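You operate a simulated robot arm through the tools that you are given. There is no shell and no other tool. Be economical: measure what you need, move in short steps, check, and stop when the job is done.

Carry out the task below with a simulated two-armed robot. There is one attempt and no reset: what you move stays moved.

TASK
Take the cap off the sack marked coarse and lay it down on the test bench.

Only the result counts: the job must be done as asked and must still hold three seconds after the hand-in. Knocking over, shifting, dropping, spilling or breaking anything else fails it. A push-on lid holds only when it is set on centred and level and pressed home; a screw cap is set on level and turned clockwise until tight.

THE ROBOT
Two 7-joint arms with two-finger grippers on one trunk, on a base that drives. Base frame: it is fixed to the floor where the robot stands at the start and does not move with it; the origin is under the middle of the robot, x ahead of it, y to its left, z up. Units: mm, rad, N and s.
The left shoulder is at the start at [60, 123, 945], the right one opposite. With the tool pointing down near the work surface each hand reaches from about 340 to 800 mm from the robot's upright axis, wherever it stands, measured 20 degrees to its own side. Payload 1.47 kg a hand.
The TCP of each hand is the grasp point between the finger pads, 16 mm short of the fingertips. In the tool frame z runs along the fingers and y along their closing line. Largest opening 87 mm; the body of the gripper starts 55 mm behind the TCP.
Orientation is that of the tool frame in the base frame, as [roll, pitch, yaw] about the fixed x, y, z axes, in that order (R = Rz(yaw) Ry(pitch) Rx(roll)). With the fingers straight down and closing along the base's y, the tool's x points along the base's -x, its y along +y and its z along -z.

THE INTERFACE
- The arms move only by the tool nudge_tool. It takes "left_rows", "right_rows" or both (then of equal length, played together; a hand with none holds still); each is a list of rows, each an object (a shift or turn left out is 0, a gripper value left out holds the last) with "offset": the shift along the tool's x, y, z in units of 100 mm (1.0 is 100 mm), a list of three; "delta_rot": the turn, a rotation vector about the tool's x, y, z in units of 60 degrees (1.0 is 60 degrees), a list of three; "hand": the gripper command, from -1 (fully open) to 1 (shut), values between in proportion. In form: [{"offset": [x, y, z], "delta_rot": [ax, ay, az], "hand": hand}, ...]. A call has 1 to 8 rows; each row is the pose to reach, as a shift and turn from the pose commanded when the call began, along the tool's axes at that moment. A call with a number of a shift or a turn outside -1 to 1 is refused whole. Each row takes 0.2 s and may step no farther than 50 mm and 0.15 rad from the row before; otherwise, or with a gripper value out of range, the whole call is refused. A pose out of reach is approached as far as the arm can. The call stops where the force on the tool passes 40 N (or 10 N more than at its start, if that is more) or the arm is blocked; 0.2 s more then pass. Each finger travels about 153 mm/s and halts on what it meets, pressing with about 22 N; the grip force reading is that of the motor and also rises with nothing between the fingers. The clock runs only during rows and for 0.2 s after the last one: add rows that repeat a pose to give the fingers time. The reply holds the time, the measured pose of the TCP, the force on the tool along the base axes, the opening and the grip force, in the units named above and with some noise, with the torque about the TCP (base axes, N m) and any sound that the robot's microphone picked up.
- Cameras (640 x 400 px; columns grow to the right, rows downward): "scene" is now at [95.3, 15.3, 1512.4]; the picture's right is [0.17, -0.99, 0.00], its down [-0.64, -0.11, -0.76] and it looks along [0.75, 0.13, -0.65] (base axes); focal length 277 px, centre (320, 200). "left" rides on the left gripper at [73, -12, -90] in its tool frame; the picture's right is [0.16, 0.99, 0.00], its down [-0.72, 0.12, -0.68] and it looks along [-0.67, 0.11, 0.73] (tool axes); focal length 247 px, centre (320, 200). "right" rides on the right gripper at [73, 12, -90] in its tool frame; the picture's right is [-0.16, 0.99, 0.00], its down [-0.72, -0.12, -0.68] and it looks along [-0.67, -0.11, 0.73] (tool axes); focal length 247 px, centre (320, 200). There is no depth. A picture from a camera that has moved, and an enlarged one, comes with that camera's place and axes in the base frame and with its lens.
- capture(camera): a new picture of that camera. The clock stands still meanwhile.
- slide_trunk(by): slides the trunk up (or, below 0, down) by that many mm; the arms and the scene camera ride with it, the base frame stays. It gives what a move gives, with no picture.
- steer(legs): drives the robot by 1 to 6 legs, each [ahead, left, turn to the left] in mm, mm and rad, along the robot's own axes; the way and the turn of a leg run together, so that a leg with both is an arc; at most 1500 mm and 3.142 rad a leg. The arms and the cameras ride along, it lands a little off, and it stops where it bumps. It gives what a move gives.
- head_to(pan, tilt): turns the head with the scene camera to pan (to the left, within 2.094 rad either way) and tilt (down, from -0.506 to 1.204), counted from straight ahead of the robot. It gives what a move gives.
- enlarge(camera, box): a new picture of the part [left, top, right, bottom] of that camera's present view, enlarged. The clock stands still meanwhile.
- job_done(): hands the job in; it is judged then, once.

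Go step by step. Nothing tells you exact positions but the pictures and the camera data: compare them with the known pose of the tool, close in by small moves and look again before you grip or let go. The budget is 120 turns and 88 pictures, counting those below and the enlarged ones. Unless the task says otherwise, let go and move clear before handing in, and close with one line.

The tools are called after "Emit:" by a JSON object that holds its "method" and its "body". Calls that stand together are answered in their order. nudge_tool: Moves the arms, as the interface text tells. Its arguments: {"type":"object","properties":{"left_rows":{"type":"array","items":{"type":"object","properties":{"offset":{"type":"array","items":{"type":"number"}},"delta_rot":{"type":"array","items":{"type":"number"}},"hand":{"type":"number"}}}},"right_rows":{"type":"array","items":{"type":"object","properties":{"offset":{"type":"array","items":{"type":"number"}},"delta_rot":{"type":"array","items":{"type":"number"}},"hand":{"type":"number"}}}}},"required":[]} The other tools are called the same way: slide_trunk (by) slides the trunk up or down; steer (legs) drives the base; head_to (pan, tilt) turns the head that bears the scene camera; capture (camera) takes a picture; enlarge (camera, box) takes an enlarged picture of a part of a camera's view; job_done () hands the job in.

At the start:

```text
clock: 0.0
left_position: [515.7, 311.6, 1295.5]
left_tcp_rot: [-3.14, 0.0, 3.14]
left_force: [0.1, -0.2, 0.4]
left_ft_torque: [-0.01, 0.01, -0.01]
left_width: 87.2
left_finger_force: 0.1
right_position: [378.7, -108.6, 1330.7]
right_tcp_rot: [-3.141, -0.001, 3.142]
right_force: [1.0, -0.8, -0.4]
right_ft_torque: [0.01, 0.0, -0.01]
right_width: 86.8
right_finger_force: 0.1
trunk travel left (down, up): [-100.0, 130.0]
robot x, y, heading: [-2.2, -2.6, 0.003]
head pan, tilt: [0.173, 0.703]
```

scene: 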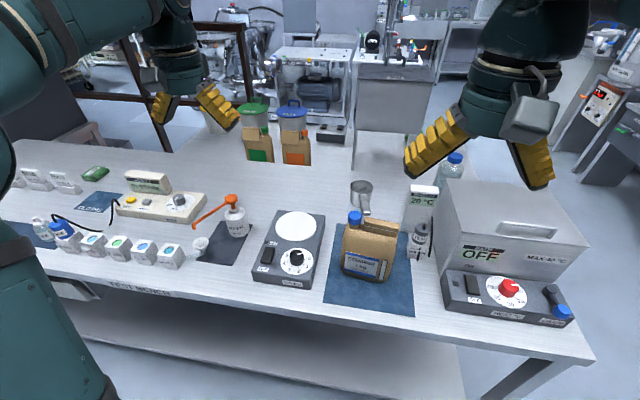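
right: 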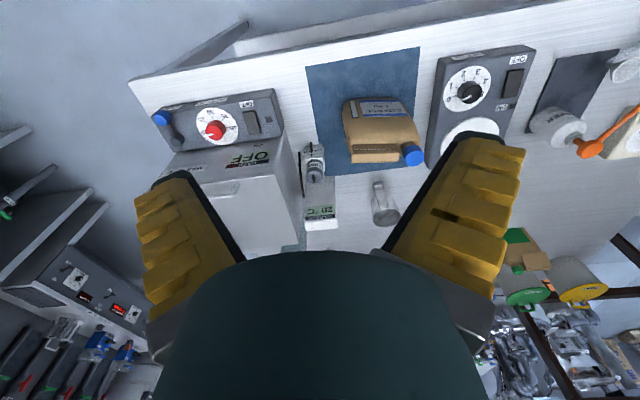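
left: 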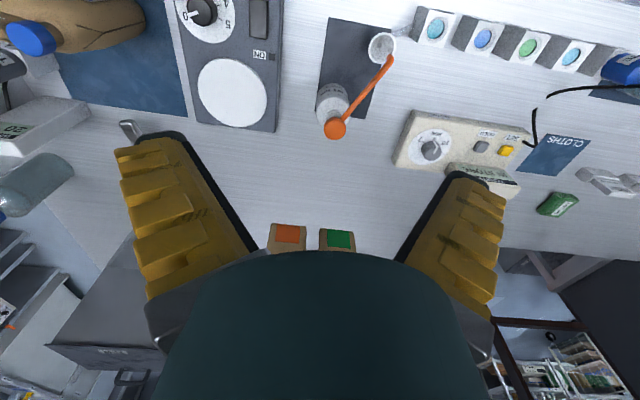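

I see a brown sack with a blue cap on the blue mat, and two sacks with green and orange labels at the back. I'll read the labels first.

Emit:
{"method": "enlarge", "body": {"camera": "scene", "box": [310, 170, 450, 300]}}

Emit:
{"method": "enlarge", "body": {"camera": "scene", "box": [220, 85, 340, 180]}}

```text
3.08 times, centred on (380, 235) of scene
camera zoom: at [95.3, 15.3, 1512.4], right [0.17, -0.99, 0.0], down [-0.64, -0.11, -0.76], along [0.75, 0.13, -0.65], focal length 851 px, centre (135, 92)
```

zoom: 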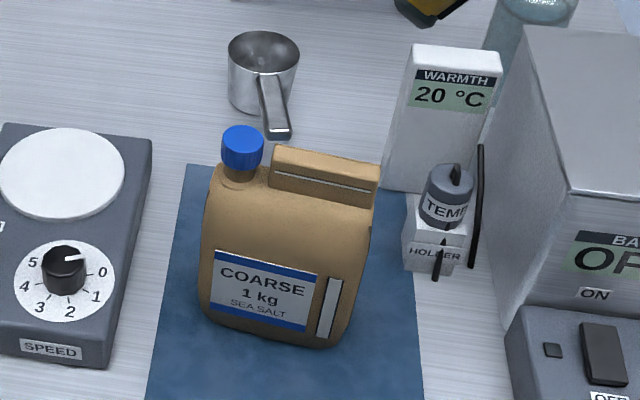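

```text
4.21 times, centred on (280, 132) of scene
camera zoom: at [95.3, 15.3, 1512.4], right [0.17, -0.99, 0.0], down [-0.64, -0.11, -0.76], along [0.75, 0.13, -0.65], focal length 1165 px, centre (488, 484)
```

zoom: 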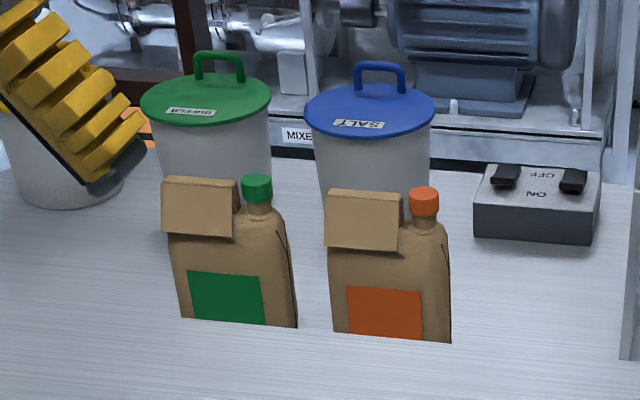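

The sack on the blue mat reads COARSE, and its cap triangulates to about [540, 14, 1085]. I'll look closer with both the right camera and the left camera.

Emit:
{"method": "enlarge", "body": {"camera": "right", "box": [290, 50, 450, 210]}}

Emit:
{"method": "enlarge", "body": {"camera": "left", "box": [0, 0, 200, 125]}}

```text
2.50 times, centred on (370, 130) of right
camera zoom: at [304.4, -95.4, 1420.2], right [0.16, 0.99, 0.0], down [0.72, -0.12, 0.68], along [0.67, -0.11, -0.73], focal length 617 px, centre (195, 375)
```

zoom: 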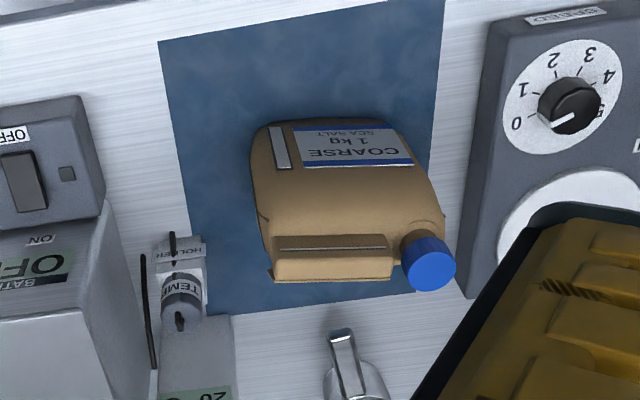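

```text
3.20 times, centred on (100, 62) of left
camera zoom: at [442.4, 300.0, 1386.3], right [-0.16, 0.99, 0.0], down [0.72, 0.12, 0.68], along [0.67, 0.11, -0.73], focal length 790 px, centre (1024, 640)
```

zoom: 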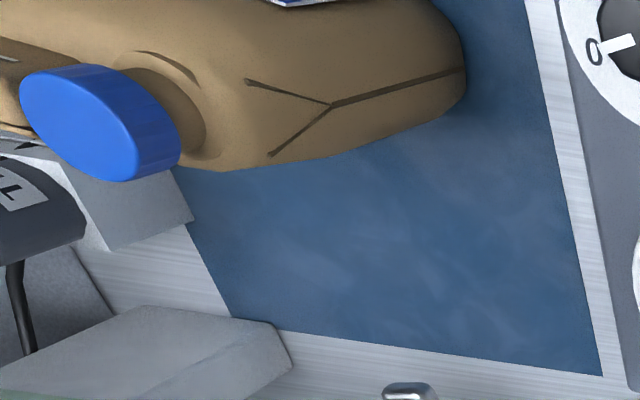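

The cap is near [539, 17, 1090], with a fold ridge just to its right (y about -9 to -83) and the bench near z 900. I'll bring the left hand above the cap in steps and move the right hand out of the way.

Emit:
{"method": "nudge_tool", "body": {"left_rows": [{"offset": [0, -0.5, 0]}, {"offset": [0, -1, 0]}], "right_rows": [{"offset": [0, -0.45, 0]}, {"offset": [0, -0.9, 0]}]}}

Emit:
{"method": "nudge_tool", "body": {"left_rows": [{"offset": [0, -0.48, 0]}, {"offset": [0, -0.95, 0]}]}}

Emit:
{"method": "nudge_tool", "body": {"left_rows": [{"offset": [0, -0.45, 0.2]}, {"offset": [-0.05, -0.8, 0.5]}, {"offset": [-0.1, -0.95, 0.85]}]}}

Emit:
{"method": "capture", "body": {"camera": "left"}}

Emit:
{"method": "capture", "body": {"camera": "scene"}}

```text
clock: 0.6
left_position: [516.4, 209.1, 1296.1]
left_tcp_rot: [-3.141, 0.0, -3.138]
left_force: [-0.5, -0.3, 0.7]
left_ft_torque: [0.0, 0.02, 0.02]
left_width: 86.9
left_finger_force: 0.1
right_position: [376.6, -201.0, 1331.3]
right_tcp_rot: [-3.141, -0.002, 3.141]
right_force: [0.3, -0.6, 0.1]
right_ft_torque: [0.04, 0.02, 0.03]
right_width: 86.9
right_finger_force: 0.1
trunk travel left (down, up): [-100.0, 130.0]
robot x, y, heading: [-1.6, -0.0, -0.004]
head pan, tilt: [0.173, 0.703]
```

```text
clock: 1.2
left_position: [518.0, 116.3, 1296.7]
left_tcp_rot: [3.141, 0.0, -3.14]
left_force: [-0.3, 0.3, 0.0]
left_ft_torque: [0.0, 0.02, 0.03]
left_width: 87.0
left_finger_force: 0.0
right_position: [376.3, -200.5, 1332.3]
right_tcp_rot: [-3.141, 0.001, 3.141]
right_force: [0.1, -0.1, 0.1]
right_ft_torque: [0.02, 0.0, 0.01]
right_width: 86.9
right_finger_force: 0.2
trunk travel left (down, up): [-100.0, 130.0]
robot x, y, heading: [2.1, -2.1, -0.003]
head pan, tilt: [0.173, 0.703]
```

```text
clock: 2.0
left_position: [524.5, 18.7, 1211.3]
left_tcp_rot: [-3.141, -0.001, 3.141]
left_force: [0.1, -0.9, 0.4]
left_ft_torque: [0.0, 0.02, -0.03]
left_width: 86.8
left_finger_force: 0.1
right_position: [376.7, -200.7, 1332.3]
right_tcp_rot: [3.141, -0.001, -3.141]
right_force: [0.4, -0.5, 0.7]
right_ft_torque: [0.03, 0.03, 0.02]
right_width: 86.9
right_finger_force: 0.0
trunk travel left (down, up): [-100.0, 130.0]
robot x, y, heading: [0.3, 1.9, 0.001]
head pan, tilt: [0.173, 0.703]
```

```text
80 pictures are left
camera left: at [452.7, 8.3, 1300.7], right [-0.16, 0.99, 0.0], down [0.72, 0.12, 0.68], along [0.67, 0.11, -0.73], focal length 247 px, centre (320, 200)
```

left: 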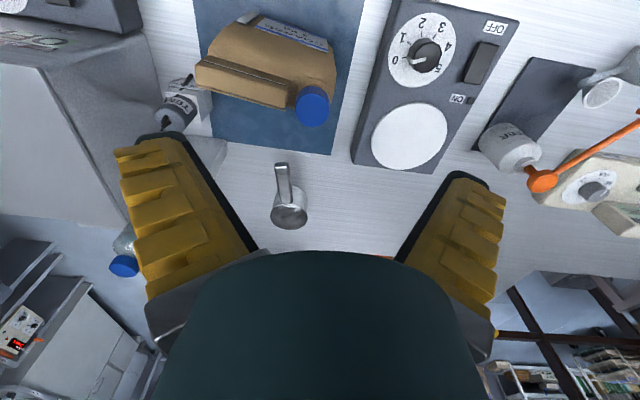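

```text
79 pictures are left
camera scene: at [96.0, 14.8, 1512.3], right [0.17, -0.99, 0.0], down [-0.64, -0.11, -0.76], along [0.75, 0.13, -0.65], focal length 277 px, centre (320, 200)
```

scene: 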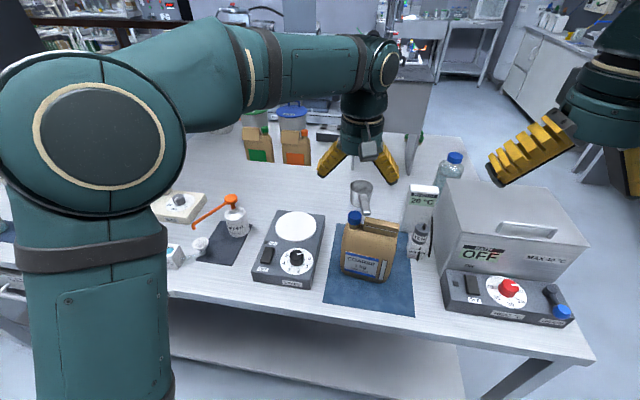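

The cap is now confirmed near [537, 16, 1090]. I'll enlarge both views to judge the cap and the ridge.

Emit:
{"method": "enlarge", "body": {"camera": "left", "box": [180, 0, 360, 160]}}

Emit:
{"method": "enlarge", "body": {"camera": "scene", "box": [325, 200, 415, 290]}}

Emit:
{"method": "enlarge", "body": {"camera": "right", "box": [340, 50, 500, 210]}}

```text
2.50 times, centred on (270, 80) of left
camera zoom: at [452.7, 8.3, 1300.7], right [-0.16, 0.99, 0.0], down [0.72, 0.12, 0.68], along [0.67, 0.11, -0.73], focal length 617 px, centre (445, 500)
```

zoom: 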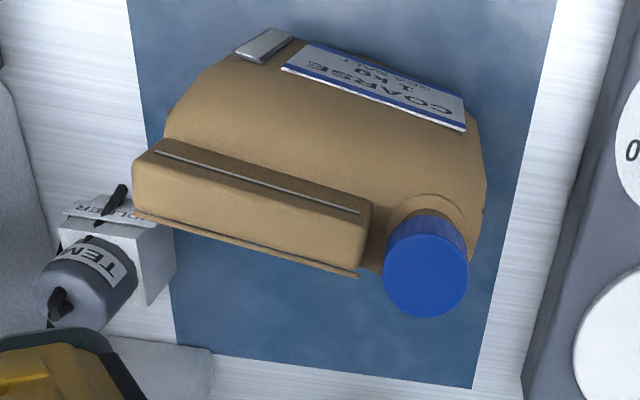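

```text
4.44 times, centred on (370, 245) of scene
camera zoom: at [96.0, 14.8, 1512.3], right [0.17, -0.99, 0.0], down [-0.64, -0.11, -0.76], along [0.75, 0.13, -0.65], focal length 1230 px, centre (98, 0)
```

zoom: 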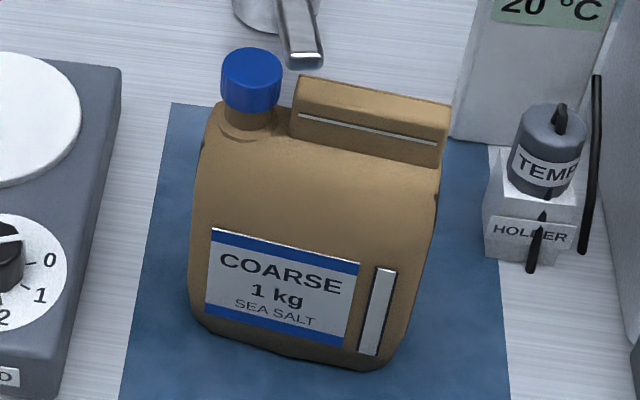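

```text
2.50 times, centred on (420, 130) of right
camera zoom: at [303.0, -187.3, 1421.4], right [0.16, 0.99, 0.0], down [0.72, -0.12, 0.68], along [0.67, -0.11, -0.73], focal length 617 px, centre (70, 375)
```

zoom: 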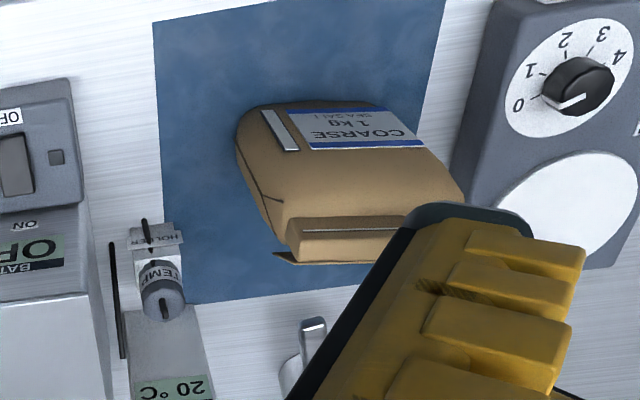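

The cap is about 30 mm wide with its top near [540, 16, 1097]. The ridge beside it tops out near z 1090, and the sack is turned about -7°. I'll turn both hands: the left to close front-to-back on the cap, the right to brace the body so it does not twist.

Emit:
{"method": "nudge_tool", "body": {"left_rows": [{"delta_rot": [0, 0, 0.125]}, {"delta_rot": [0, 0, 0.25]}, {"delta_rot": [0, 0, 0.375]}, {"delta_rot": [0, 0, 0.5]}, {"delta_rot": [0, 0, 0.625]}, {"delta_rot": [0, 0, 0.75]}, {"delta_rot": [0, 0, 0.875]}, {"delta_rot": [0, 0, 1.0]}], "right_rows": [{"delta_rot": [0, 0, 0.125]}, {"delta_rot": [0, 0, 0.25]}, {"delta_rot": [0, 0, 0.375]}, {"delta_rot": [0, 0, 0.5]}, {"delta_rot": [0, 0, 0.625]}, {"delta_rot": [0, 0, 0.75]}, {"delta_rot": [0, 0, 0.875]}, {"delta_rot": [0, 0, 1.0]}]}}

Emit:
{"method": "nudge_tool", "body": {"left_rows": [{"delta_rot": [0, 0, 0.125]}, {"delta_rot": [0, 0, 0.25]}, {"delta_rot": [0, 0, 0.375]}, {"delta_rot": [0, 0, 0.5]}, {"delta_rot": [0, 0, 0.625]}, {"delta_rot": [0, 0, 0.75]}, {"delta_rot": [0, 0, 0.875]}, {"delta_rot": [0, 0, 1.0]}], "right_rows": [{"delta_rot": [0, 0, 0.125]}, {"delta_rot": [0, 0, 0.25]}, {"delta_rot": [0, 0, 0.375]}, {"delta_rot": [0, 0, 0.5]}, {"delta_rot": [0, 0, 0.617]}, {"delta_rot": [0, 0, 0.617]}, {"delta_rot": [0, 0, 0.617]}, {"delta_rot": [0, 0, 0.617]}]}}

Emit:
{"method": "nudge_tool", "body": {"right_rows": [{"delta_rot": [0, 0.125, 0]}, {"delta_rot": [0, 0.25, 0]}, {"delta_rot": [0, 0.375, 0]}, {"delta_rot": [0, 0.5, 0]}, {"delta_rot": [0, 0.625, 0]}, {"delta_rot": [0, 0.75, 0]}]}}

Emit:
{"method": "capture", "body": {"camera": "scene"}}

Emit:
{"method": "capture", "body": {"camera": "left"}}

Emit:
{"method": "capture", "body": {"camera": "right"}}

```text
clock: 3.8
left_position: [525.6, 21.1, 1211.4]
left_tcp_rot: [3.141, 0.0, 2.091]
left_force: [0.7, -0.6, 0.5]
left_ft_torque: [0.03, 0.0, 0.0]
left_width: 87.1
left_finger_force: 0.1
right_position: [377.6, -198.7, 1330.5]
right_tcp_rot: [-3.141, 0.0, 2.093]
right_force: [-0.4, -0.7, 0.7]
right_ft_torque: [0.0, 0.0, -0.01]
right_width: 86.9
right_finger_force: 0.0
trunk travel left (down, up): [-100.0, 130.0]
robot x, y, heading: [1.4, -1.9, -0.004]
head pan, tilt: [0.173, 0.703]
```

```text
clock: 5.6
left_position: [524.3, 20.9, 1212.4]
left_tcp_rot: [3.141, 0.001, 1.045]
left_force: [0.8, -0.3, 0.1]
left_ft_torque: [0.0, 0.03, 0.01]
left_width: 86.9
left_finger_force: 0.0
right_position: [376.9, -197.9, 1330.8]
right_tcp_rot: [3.141, 0.001, 1.447]
right_force: [0.3, -0.2, 0.0]
right_ft_torque: [0.02, 0.01, 0.01]
right_width: 87.3
right_finger_force: 0.1
trunk travel left (down, up): [-100.0, 130.0]
robot x, y, heading: [-7.0, -3.1, -0.002]
head pan, tilt: [0.173, 0.703]
```

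```text
clock: 7.0
left_position: [525.6, 20.7, 1211.4]
left_tcp_rot: [-3.141, 0.0, 1.048]
left_force: [0.3, 0.1, -0.2]
left_ft_torque: [0.0, -0.02, -0.02]
left_width: 86.8
left_finger_force: 0.0
right_position: [377.7, -198.8, 1330.2]
right_tcp_rot: [-3.141, -0.788, 1.449]
right_force: [-0.6, 0.2, 0.0]
right_ft_torque: [0.0, 0.0, 0.01]
right_width: 86.9
right_finger_force: 0.2
trunk travel left (down, up): [-100.0, 130.0]
robot x, y, heading: [-1.8, 4.1, -0.003]
head pan, tilt: [0.173, 0.703]
```

```text
75 pictures are left
camera scene: at [95.3, 15.0, 1512.4], right [0.17, -0.99, 0.0], down [-0.64, -0.11, -0.76], along [0.75, 0.13, -0.65], focal length 277 px, centre (320, 200)
```

scene: 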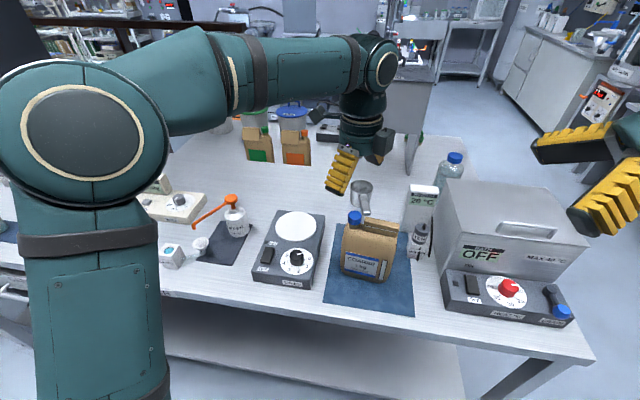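

```text
74 pictures are left
camera left: at [551.3, 90.6, 1301.6], right [0.93, -0.36, 0.0], down [-0.26, -0.68, 0.68], along [-0.24, -0.64, -0.73], focal length 247 px, centre (320, 200)
```

left: 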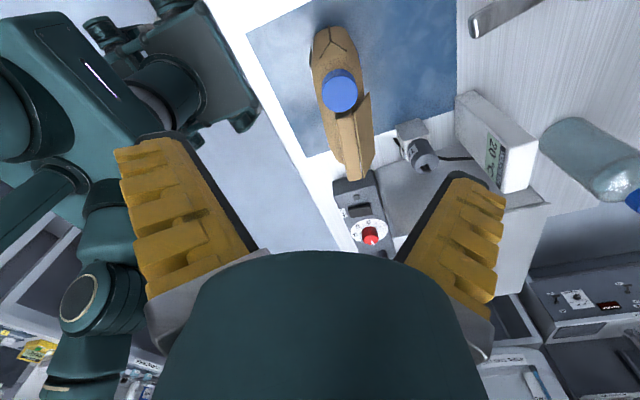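

```text
73 pictures are left
camera right: at [387.1, -210.5, 1445.4], right [0.97, -0.23, -0.11], down [-0.24, -0.97, -0.03], along [-0.1, 0.06, -0.99], focal length 247 px, centre (320, 200)
```

right: 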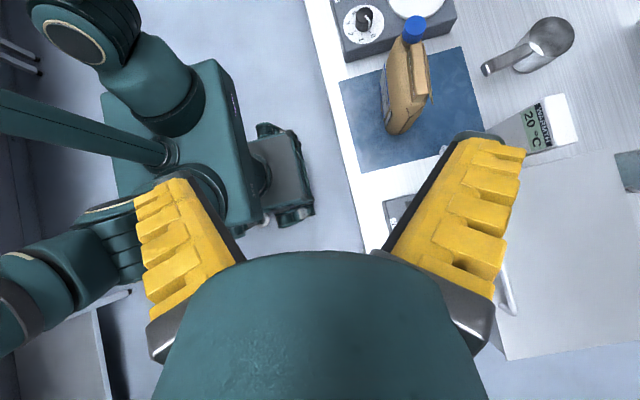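

Both hands turned as wanted. I'll enlarge the edge-on views to measure the sack's thickness and the probe's place.

Emit:
{"method": "enlarge", "body": {"camera": "left", "box": [270, 10, 470, 190]}}

Emit:
{"method": "enlarge", "body": {"camera": "right", "box": [330, 0, 590, 190]}}

```text
2.22 times, centred on (370, 100) of left
camera zoom: at [551.3, 90.6, 1301.6], right [0.93, -0.36, 0.0], down [-0.26, -0.68, 0.68], along [-0.24, -0.64, -0.73], focal length 549 px, centre (209, 422)
```

zoom: 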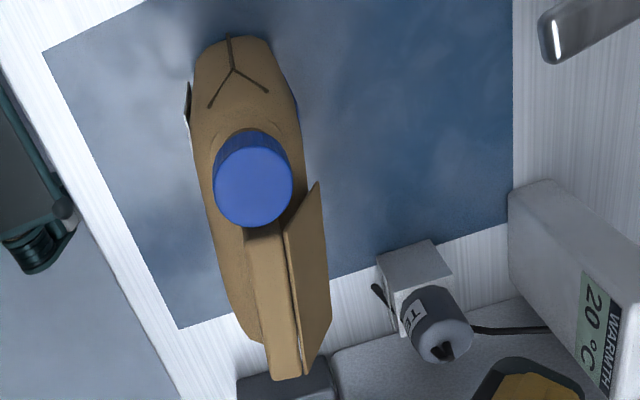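

```text
2.11 times, centred on (460, 95) of right
camera zoom: at [387.1, -210.5, 1445.4], right [0.97, -0.23, -0.11], down [-0.24, -0.97, -0.03], along [-0.1, 0.06, -0.99], focal length 520 px, centre (25, 421)
```

zoom: 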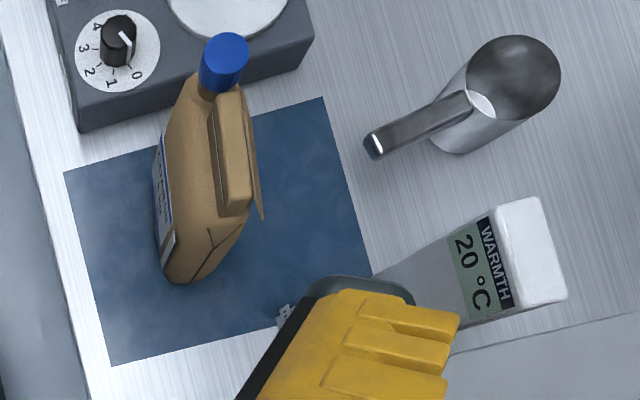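

The body is about 50–55 mm thick with a loose flap behind the ridge, and the temperature probe stands at about [622, -154, 1006]. I'll check the bath's height before bringing the right hand in.

Emit:
{"method": "enlarge", "body": {"camera": "scene", "box": [380, 140, 600, 330]}}

Emit:
{"method": "enlarge", "body": {"camera": "left", "box": [320, 90, 560, 270]}}

```text
2.11 times, centred on (490, 235) of scene
camera zoom: at [95.3, 15.0, 1512.4], right [0.17, -0.99, 0.0], down [-0.64, -0.11, -0.76], along [0.75, 0.13, -0.65], focal length 582 px, centre (-38, 126)
```

zoom: 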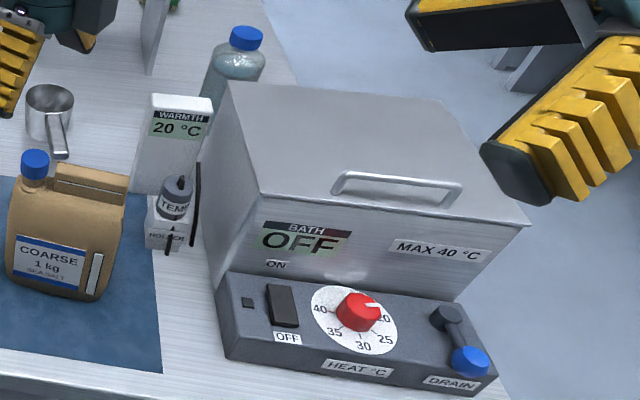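

```text
2.22 times, centred on (440, 180) of left
camera zoom: at [551.3, 90.6, 1301.6], right [0.93, -0.36, 0.0], down [-0.26, -0.68, 0.68], along [-0.24, -0.64, -0.73], focal length 549 px, centre (53, 244)
```

zoom: 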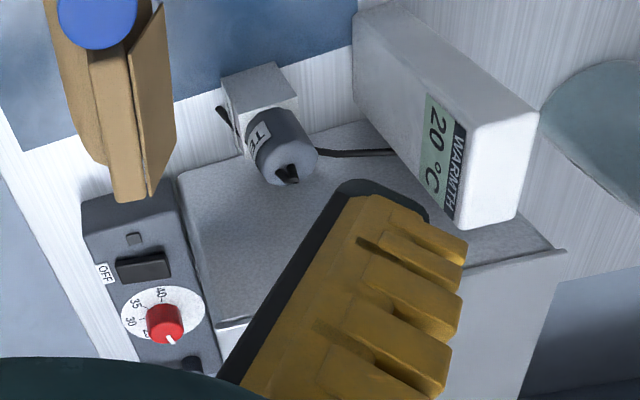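

The bath top is at z about 1073 and its left edge at y about -219, so the right hand will come in at 45° from above right. I'll grip the right side of the sack near [530, -66, 1026], going first to a standoff about 110 mm back.

Emit:
{"method": "nudge_tool", "body": {"right_rows": [{"offset": [0, 0.45, 0]}, {"offset": [0, 0.9, 0]}, {"offset": [-0.2, 1.0, 0.3]}, {"offset": [-0.4, 1.0, 0.7]}, {"offset": [-0.55, 1.0, 1.0]}]}}

Emit:
{"method": "nudge_tool", "body": {"right_rows": [{"offset": [-0.2, 0.15, 0.4]}, {"offset": [-0.4, 0.35, 0.8]}, {"offset": [-0.536, 0.35, 1.0]}]}}

Emit:
{"method": "capture", "body": {"camera": "right"}}

Emit:
{"method": "capture", "body": {"camera": "scene"}}

Emit:
{"method": "capture", "body": {"camera": "left"}}

```text
clock: 8.2
left_position: [525.2, 21.8, 1211.2]
left_tcp_rot: [-3.141, 0.0, 1.047]
left_force: [-0.2, -0.2, 0.8]
left_ft_torque: [0.01, -0.02, 0.03]
left_width: 87.1
left_finger_force: 0.1
right_position: [480.8, -179.7, 1219.8]
right_tcp_rot: [-3.14, -0.785, 1.449]
right_force: [-0.9, 0.3, -0.2]
right_ft_torque: [0.0, 0.01, 0.0]
right_width: 86.9
right_finger_force: 0.1
trunk travel left (down, up): [-100.0, 130.0]
robot x, y, heading: [1.0, -0.3, 0.003]
head pan, tilt: [0.173, 0.703]
```

```text
clock: 9.0
left_position: [525.5, 20.7, 1211.8]
left_tcp_rot: [3.14, -0.002, 1.049]
left_force: [0.4, -0.2, 0.5]
left_ft_torque: [0.01, -0.01, 0.0]
left_width: 87.1
left_finger_force: 0.0
right_position: [520.4, -149.3, 1112.9]
right_tcp_rot: [3.141, -0.785, 1.448]
right_force: [1.3, 0.2, -0.6]
right_ft_torque: [0.01, -0.02, 0.01]
right_width: 87.2
right_finger_force: 0.0
trunk travel left (down, up): [-100.0, 130.0]
robot x, y, heading: [1.3, 2.2, 0.004]
head pan, tilt: [0.173, 0.703]
```

```text
68 pictures are left
camera right: at [530.6, -161.3, 1228.2], right [0.97, -0.23, -0.11], down [-0.24, -0.97, -0.03], along [-0.1, 0.06, -0.99], focal length 247 px, centre (320, 200)
```

right: 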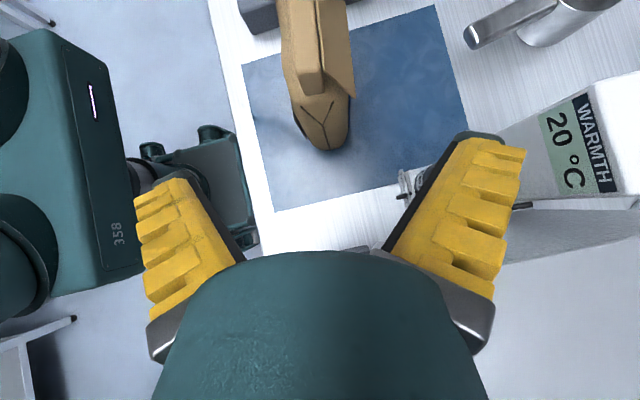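

```text
67 pictures are left
camera scene: at [95.3, 15.2, 1512.4], right [0.17, -0.99, 0.0], down [-0.64, -0.11, -0.76], along [0.75, 0.13, -0.65], focal length 277 px, centre (320, 200)
```

scene: 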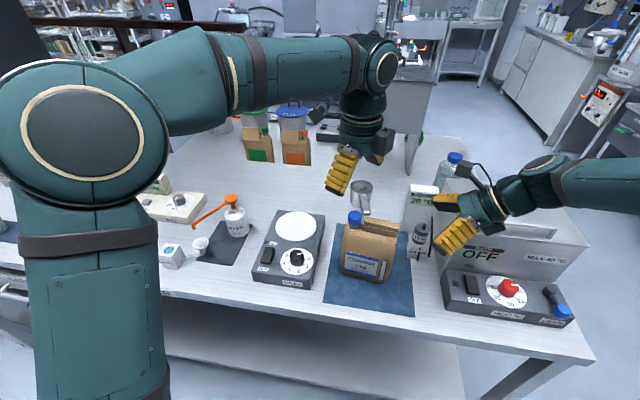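

```text
66 pictures are left
camera left: at [551.2, 90.8, 1301.6], right [0.93, -0.36, 0.0], down [-0.26, -0.68, 0.68], along [-0.24, -0.64, -0.73], focal length 247 px, centre (320, 200)
```

left: 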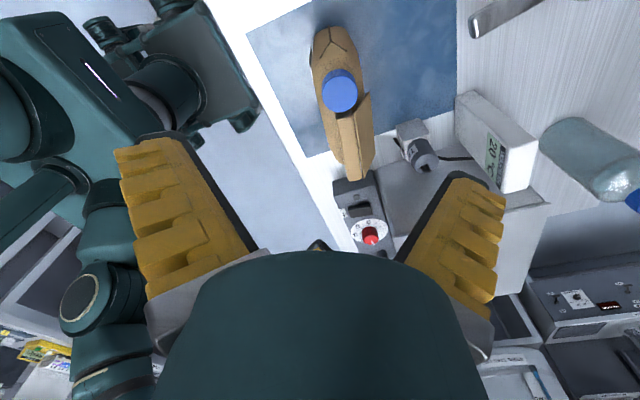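

The right hand is lined up on the sack's edge. I'll advance half way along the fingers and check.

Emit:
{"method": "nudge_tool", "body": {"right_rows": [{"offset": [0, 0, 0.3]}, {"offset": [-0.02, 0, 0.65]}]}}

Emit:
{"method": "capture", "body": {"camera": "right"}}

Emit:
{"method": "enlarge", "body": {"camera": "scene", "box": [320, 170, 500, 300]}}

```text
clock: 9.6
left_position: [526.1, 20.3, 1212.1]
left_tcp_rot: [3.14, 0.002, 1.048]
left_force: [0.1, -0.7, 0.3]
left_ft_torque: [-0.01, 0.01, -0.03]
left_width: 87.2
left_finger_force: 0.1
right_position: [526.7, -107.4, 1065.5]
right_tcp_rot: [3.14, -0.785, 1.447]
right_force: [0.1, -0.3, -0.2]
right_ft_torque: [-0.01, -0.02, 0.03]
right_width: 86.8
right_finger_force: 0.1
trunk travel left (down, up): [-100.0, 130.0]
robot x, y, heading: [0.5, 0.6, -0.001]
head pan, tilt: [0.173, 0.703]
```

```text
65 pictures are left
camera right: at [537.0, -118.2, 1179.9], right [0.97, -0.23, -0.11], down [-0.24, -0.97, -0.03], along [-0.1, 0.06, -0.99], focal length 247 px, centre (320, 200)
```

right: 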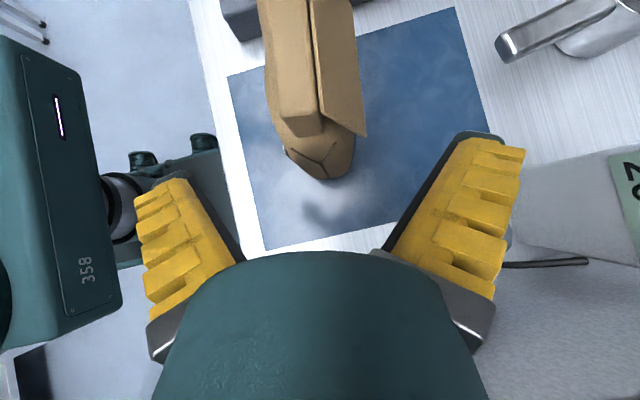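

```text
3.08 times, centred on (410, 235) of scene
camera zoom: at [95.8, 15.6, 1512.3], right [0.17, -0.99, 0.0], down [-0.64, -0.11, -0.76], along [0.75, 0.13, -0.65], focal length 851 px, centre (43, 92)
```

zoom: 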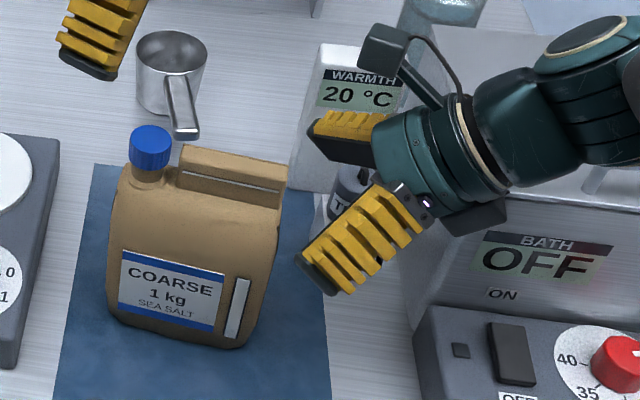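

Both fingers straddle the sack with room to spare. I'll advance the last 57 mm and look again.

Emit:
{"method": "nudge_tool", "body": {"right_rows": [{"offset": [0, 0, 0.3]}, {"offset": [0, -0.01, 0.57]}]}}

Emit:
{"method": "capture", "body": {"camera": "right"}}

Emit:
{"method": "enlarge", "body": {"camera": "scene", "box": [320, 170, 500, 300]}}

Emit:
{"method": "enlarge", "body": {"camera": "left", "box": [250, 10, 450, 190]}}

```text
clock: 10.2
left_position: [525.5, 21.7, 1211.8]
left_tcp_rot: [3.142, -0.002, 1.047]
left_force: [0.3, 0.3, 0.3]
left_ft_torque: [-0.02, 0.07, 0.0]
left_width: 86.8
left_finger_force: 0.1
right_position: [530.4, -65.9, 1025.0]
right_tcp_rot: [3.142, -0.786, 1.449]
right_force: [0.0, 0.5, 0.3]
right_ft_torque: [-0.01, 0.0, 0.0]
right_width: 86.9
right_finger_force: 0.0
trunk travel left (down, up): [-100.0, 130.0]
robot x, y, heading: [-0.7, -1.8, -0.003]
head pan, tilt: [0.173, 0.703]
```

```text
63 pictures are left
camera right: at [540.1, -77.1, 1140.6], right [0.97, -0.23, -0.11], down [-0.24, -0.97, -0.03], along [-0.1, 0.06, -0.99], focal length 247 px, centre (320, 200)
```

right: 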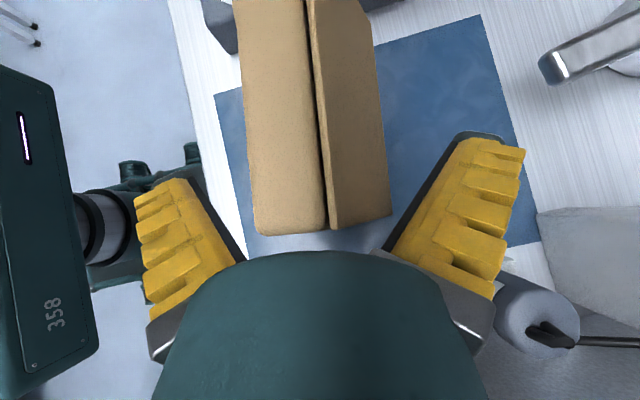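

```text
3.08 times, centred on (410, 235) of scene
camera zoom: at [95.3, 15.5, 1512.4], right [0.17, -0.99, 0.0], down [-0.64, -0.11, -0.76], along [0.75, 0.13, -0.65], focal length 851 px, centre (43, 92)
```

zoom: 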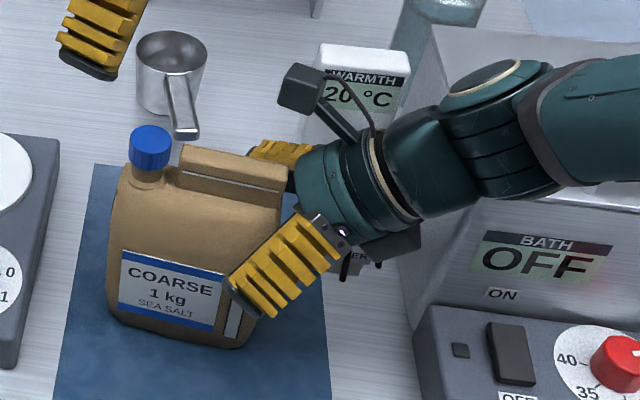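

```text
2.22 times, centred on (350, 100) of left
camera zoom: at [551.3, 91.1, 1301.5], right [0.93, -0.36, 0.0], down [-0.26, -0.68, 0.68], along [-0.24, -0.64, -0.73], focal length 549 px, centre (253, 422)
```

zoom: 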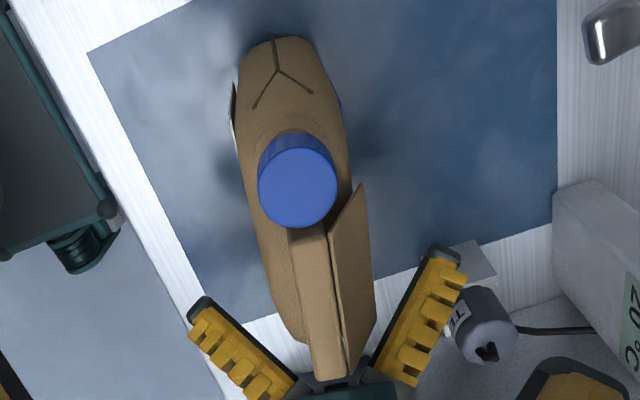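

The fingers are around the sack body. I'll close part way to about 64 mm and check the centring before touching it.

Emit:
{"method": "nudge_tool", "body": {"right_rows": [{"hand": -0.47}, {"hand": -0.47}]}}

Emit:
{"method": "capture", "body": {"camera": "right"}}

Emit:
{"method": "enlarge", "body": {"camera": "left", "box": [280, 70, 420, 190]}}

Emit:
{"method": "enlarge", "body": {"camera": "scene", "box": [330, 190, 430, 290]}}

```text
clock: 10.8
left_position: [526.9, 21.9, 1212.1]
left_tcp_rot: [3.141, 0.0, 1.047]
left_force: [-0.5, 0.0, 0.3]
left_ft_torque: [0.0, -0.03, 0.0]
left_width: 86.9
left_finger_force: 0.1
right_position: [530.3, -64.5, 1024.9]
right_tcp_rot: [3.141, -0.785, 1.449]
right_force: [0.9, -0.8, 0.1]
right_ft_torque: [-0.02, 0.0, 0.03]
right_width: 68.1
right_finger_force: 2.5
trunk travel left (down, up): [-100.0, 130.0]
robot x, y, heading: [2.4, 1.6, 0.001]
head pan, tilt: [0.173, 0.703]
```

```text
60 pictures are left
camera right: at [540.2, -77.6, 1140.7], right [0.97, -0.23, -0.11], down [-0.24, -0.97, -0.03], along [-0.1, 0.06, -0.99], focal length 247 px, centre (320, 200)
```

right: 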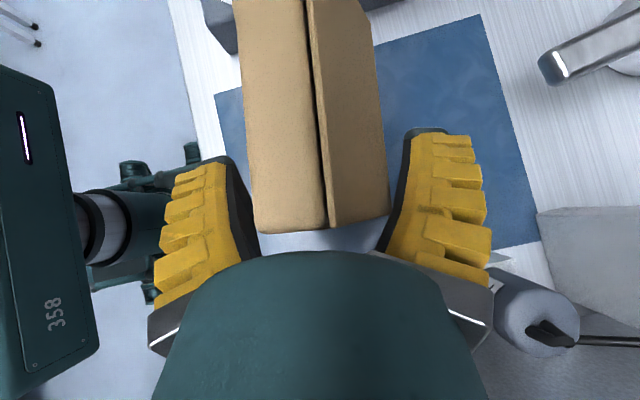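

```text
3.33 times, centred on (350, 130) of left
camera zoom: at [551.2, 90.9, 1301.6], right [0.93, -0.36, 0.0], down [-0.26, -0.68, 0.68], along [-0.24, -0.64, -0.73], focal length 823 px, centre (220, 433)
```

zoom: 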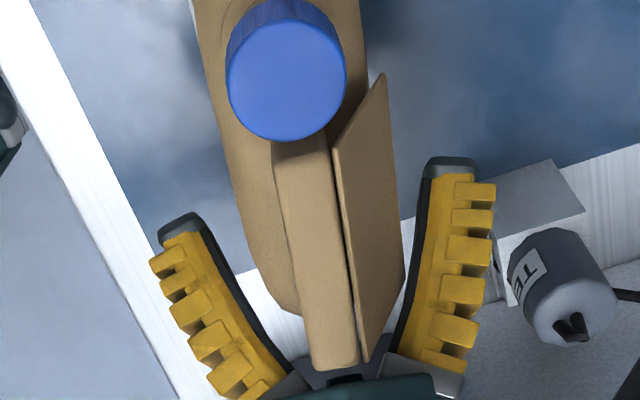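

```text
4.00 times, centred on (380, 240) of scene
camera zoom: at [95.2, 15.3, 1512.4], right [0.17, -0.99, 0.0], down [-0.64, -0.11, -0.76], along [0.75, 0.13, -0.65], focal length 1107 px, centre (80, 40)
```

zoom: 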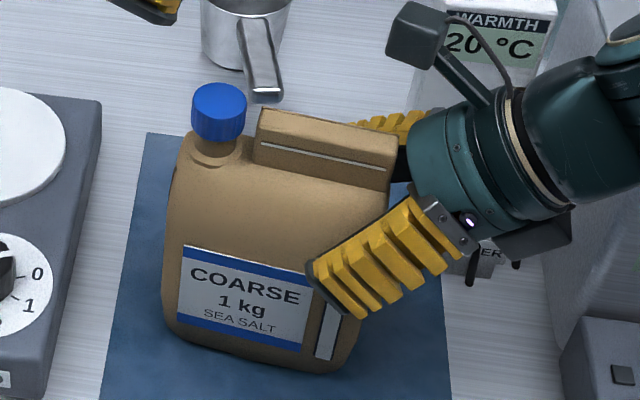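

There is a similar gap on both sides. I'll close a bit further and watch for contact.

Emit:
{"method": "nudge_tool", "body": {"right_rows": [{"hand": -0.38}, {"hand": -0.38}, {"hand": -0.38}]}}

Emit:
{"method": "capture", "body": {"camera": "right"}}

Emit:
{"method": "enlarge", "body": {"camera": "left", "box": [280, 70, 420, 190]}}

```text
clock: 11.6
left_position: [524.9, 21.1, 1212.0]
left_tcp_rot: [-3.141, 0.0, 1.046]
left_force: [-0.3, -0.3, -0.1]
left_ft_torque: [0.01, -0.01, 0.01]
left_width: 87.1
left_finger_force: 0.2
right_position: [531.0, -65.7, 1025.1]
right_tcp_rot: [3.141, -0.784, 1.447]
right_force: [0.7, 0.0, 0.1]
right_ft_torque: [0.01, -0.03, 0.0]
right_width: 64.6
right_finger_force: 2.9
trunk travel left (down, up): [-100.0, 130.0]
robot x, y, heading: [-0.2, 2.7, 0.006]
head pan, tilt: [0.173, 0.703]
```

```text
57 pictures are left
camera right: at [540.2, -77.6, 1140.8], right [0.97, -0.23, -0.11], down [-0.24, -0.97, -0.03], along [-0.1, 0.06, -0.99], focal length 247 px, centre (320, 200)
```

right: 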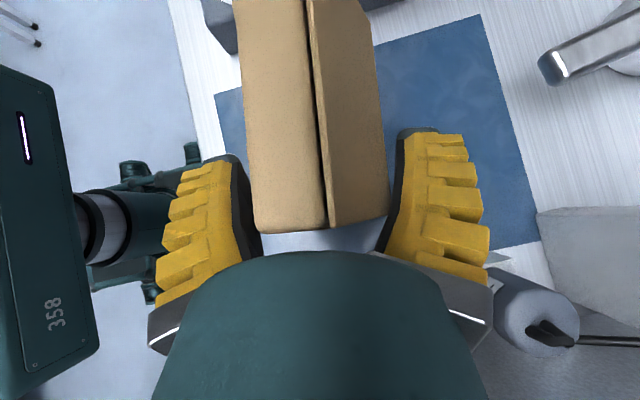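

```text
3.33 times, centred on (350, 130) of left
camera zoom: at [551.2, 90.9, 1301.6], right [0.93, -0.36, 0.0], down [-0.26, -0.68, 0.68], along [-0.24, -0.64, -0.73], focal length 823 px, centre (220, 433)
```

zoom: 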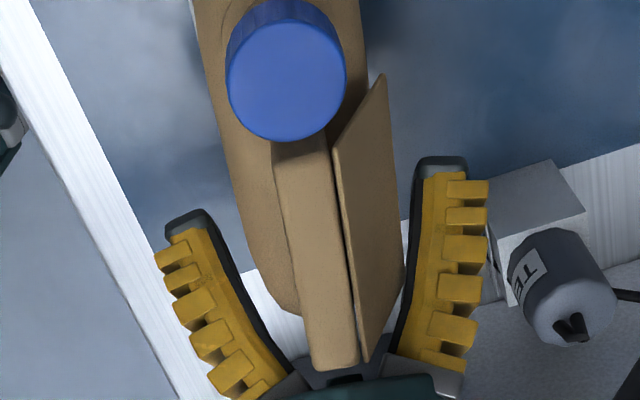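

The back finger is nearer the flap than the front finger is to the body. I'll shift the hand 4 mm backward and continue closing.

Emit:
{"method": "nudge_tool", "body": {"right_rows": [{"offset": [0, 0.04, 0]}, {"offset": [0, 0.04, 0], "hand": -0.25}, {"offset": [0, 0.04, 0], "hand": -0.25}, {"offset": [0, 0.04, 0], "hand": -0.25}]}}

Emit:
{"method": "capture", "body": {"camera": "right"}}

Emit:
{"method": "enlarge", "body": {"camera": "left", "box": [280, 70, 420, 190]}}

```text
clock: 12.6
left_position: [525.6, 21.2, 1211.3]
left_tcp_rot: [-3.142, -0.002, 1.047]
left_force: [-0.4, 0.2, 0.1]
left_ft_torque: [0.02, -0.01, 0.0]
left_width: 87.0
left_finger_force: 0.1
right_position: [533.9, -66.0, 1025.5]
right_tcp_rot: [-3.141, -0.787, 1.448]
right_force: [0.3, 0.1, -0.3]
right_ft_torque: [-0.02, 0.03, 0.03]
right_width: 59.4
right_finger_force: 3.7
trunk travel left (down, up): [-100.0, 130.0]
robot x, y, heading: [1.8, -0.4, 0.007]
head pan, tilt: [0.173, 0.703]
```

```text
55 pictures are left
camera right: at [543.8, -78.0, 1140.1], right [0.97, -0.23, -0.11], down [-0.24, -0.97, -0.03], along [-0.1, 0.06, -0.99], focal length 247 px, centre (320, 200)
```

right: 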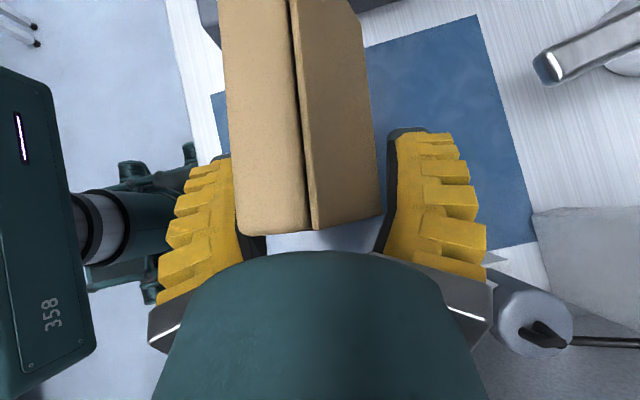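

```text
3.33 times, centred on (350, 130) of left
camera zoom: at [551.2, 90.9, 1301.6], right [0.93, -0.36, 0.0], down [-0.26, -0.68, 0.68], along [-0.24, -0.64, -0.73], focal length 823 px, centre (220, 433)
```

zoom: 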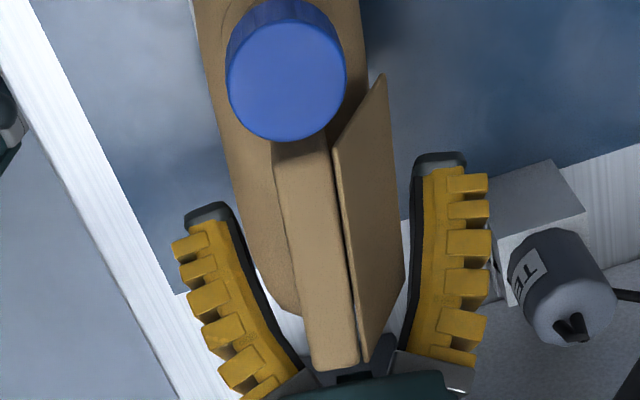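

Now it looks centred and the sack has not moved. I'll close to a light contact.

Emit:
{"method": "nudge_tool", "body": {"right_rows": [{"hand": -0.12}, {"hand": -0.12}, {"hand": -0.12}]}}

Emit:
{"method": "enlarge", "body": {"camera": "left", "box": [280, 70, 420, 190]}}

```text
clock: 13.4
left_position: [524.1, 20.5, 1211.8]
left_tcp_rot: [3.14, 0.001, 1.047]
left_force: [0.0, 0.5, -0.3]
left_ft_torque: [0.0, 0.03, -0.02]
left_width: 87.3
left_finger_force: 0.1
right_position: [534.8, -66.8, 1024.9]
right_tcp_rot: [-3.142, -0.784, 1.448]
right_force: [0.9, 0.1, 0.4]
right_ft_torque: [0.01, 0.0, 0.02]
right_width: 54.1
right_finger_force: 3.9
trunk travel left (down, up): [-100.0, 130.0]
robot x, y, heading: [3.5, -1.9, -0.001]
head pan, tilt: [0.173, 0.703]
```

```text
3.33 times, centred on (350, 130) of left
camera zoom: at [551.2, 90.9, 1301.6], right [0.93, -0.36, 0.0], down [-0.26, -0.68, 0.68], along [-0.24, -0.64, -0.73], focal length 823 px, centre (220, 433)
```

zoom: 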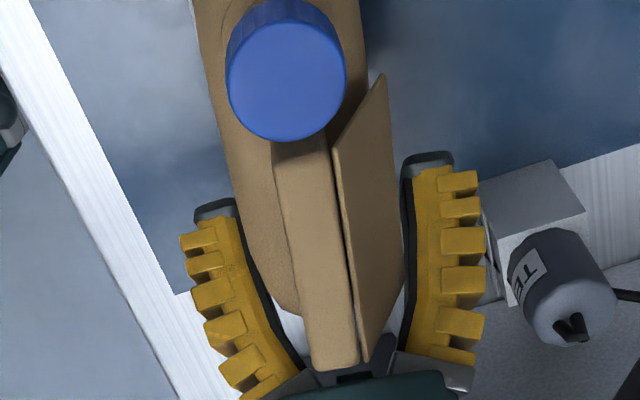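

Nearly at contact. I'll go on closing slightly.

Emit:
{"method": "nudge_tool", "body": {"right_rows": [{"hand": 0.0}, {"hand": 0.0}, {"hand": 0.0}]}}

Emit:
{"method": "enlarge", "body": {"camera": "left", "box": [280, 70, 420, 190]}}

```text
clock: 14.2
left_position: [525.1, 21.9, 1211.9]
left_tcp_rot: [3.141, 0.0, 1.047]
left_force: [-0.8, -0.5, 0.4]
left_ft_torque: [-0.03, 0.02, 0.02]
left_width: 86.9
left_finger_force: 0.2
right_position: [534.0, -66.6, 1024.4]
right_tcp_rot: [3.141, -0.786, 1.45]
right_force: [-1.9, -0.3, -0.8]
right_ft_torque: [0.0, -0.02, -0.02]
right_width: 49.9
right_finger_force: 5.0
trunk travel left (down, up): [-100.0, 130.0]
robot x, y, heading: [1.6, -1.1, -0.003]
head pan, tilt: [0.173, 0.703]
```

```text
3.33 times, centred on (350, 130) of left
camera zoom: at [551.1, 91.0, 1301.7], right [0.93, -0.36, 0.0], down [-0.26, -0.68, 0.68], along [-0.24, -0.64, -0.73], focal length 823 px, centre (220, 433)
```

zoom: 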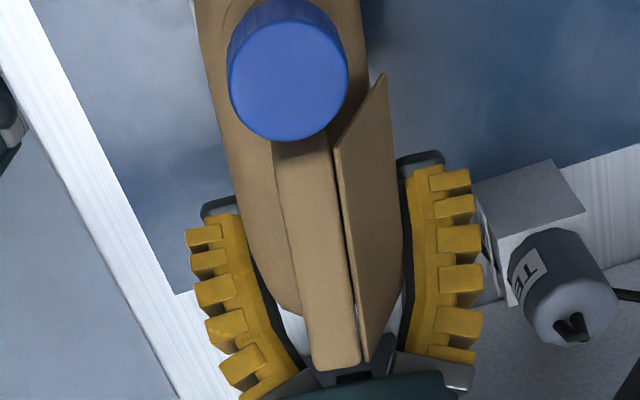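

The front finger touches first (force -1.9 N), so I'll shift the hand 2 mm forward and close to grip.

Emit:
{"method": "nudge_tool", "body": {"right_rows": [{"offset": [0, -0.02, 0], "hand": 0.03}, {"offset": [0, -0.02, 0], "hand": 0.1}, {"offset": [0, -0.02, 0], "hand": 0.1}]}}

Emit:
{"method": "enlarge", "body": {"camera": "left", "box": [280, 70, 420, 190]}}

```text
clock: 15.0
left_position: [525.3, 20.8, 1212.2]
left_tcp_rot: [-3.141, -0.001, 1.048]
left_force: [0.3, -0.1, 0.1]
left_ft_torque: [0.01, -0.04, 0.01]
left_width: 87.0
left_finger_force: 0.1
right_position: [532.3, -66.4, 1024.6]
right_tcp_rot: [3.141, -0.786, 1.447]
right_force: [-1.9, -0.9, -0.5]
right_ft_torque: [0.01, 0.0, 0.04]
right_width: 46.1
right_finger_force: 5.6
trunk travel left (down, up): [-100.0, 130.0]
robot x, y, heading: [-1.6, 0.1, -0.002]
head pan, tilt: [0.173, 0.703]
```

```text
3.33 times, centred on (350, 130) of left
camera zoom: at [551.0, 90.9, 1301.7], right [0.93, -0.36, 0.0], down [-0.26, -0.68, 0.68], along [-0.24, -0.64, -0.73], focal length 823 px, centre (220, 433)
```

zoom: 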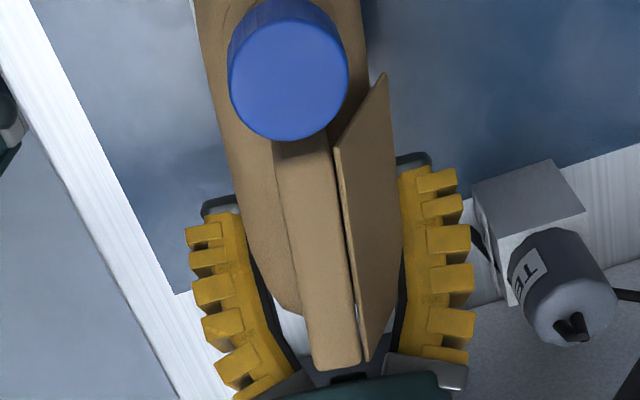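

Still front contact only, and the sack has hardly moved. Another small forward shift and closing step.

Emit:
{"method": "nudge_tool", "body": {"right_rows": [{"offset": [0, -0.025, 0], "hand": 0.12}, {"offset": [0, -0.025, 0], "hand": 0.25}, {"offset": [0, -0.025, 0], "hand": 0.25}]}}

Emit:
{"method": "enlarge", "body": {"camera": "left", "box": [280, 70, 420, 190]}}

```text
clock: 15.8
left_position: [525.1, 20.8, 1212.0]
left_tcp_rot: [-3.14, -0.001, 1.046]
left_force: [-0.4, 0.0, -0.2]
left_ft_torque: [-0.03, 0.0, 0.0]
left_width: 87.1
left_finger_force: 0.1
right_position: [530.4, -66.8, 1025.7]
right_tcp_rot: [3.14, -0.784, 1.449]
right_force: [3.7, -3.0, 6.6]
right_ft_torque: [0.05, -0.08, -0.11]
right_width: 41.5
right_finger_force: 21.7
trunk travel left (down, up): [-100.0, 130.0]
robot x, y, heading: [2.7, 1.1, -0.001]
head pan, tilt: [0.173, 0.703]
```

```text
3.33 times, centred on (350, 130) of left
camera zoom: at [551.2, 90.6, 1301.7], right [0.93, -0.36, 0.0], down [-0.26, -0.68, 0.68], along [-0.24, -0.64, -0.73], focal length 823 px, centre (220, 433)
```

zoom: 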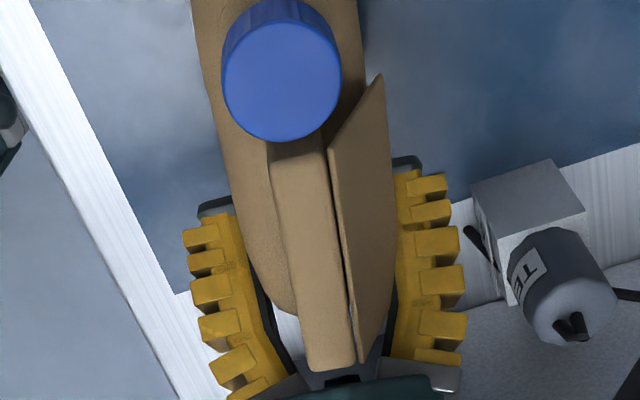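

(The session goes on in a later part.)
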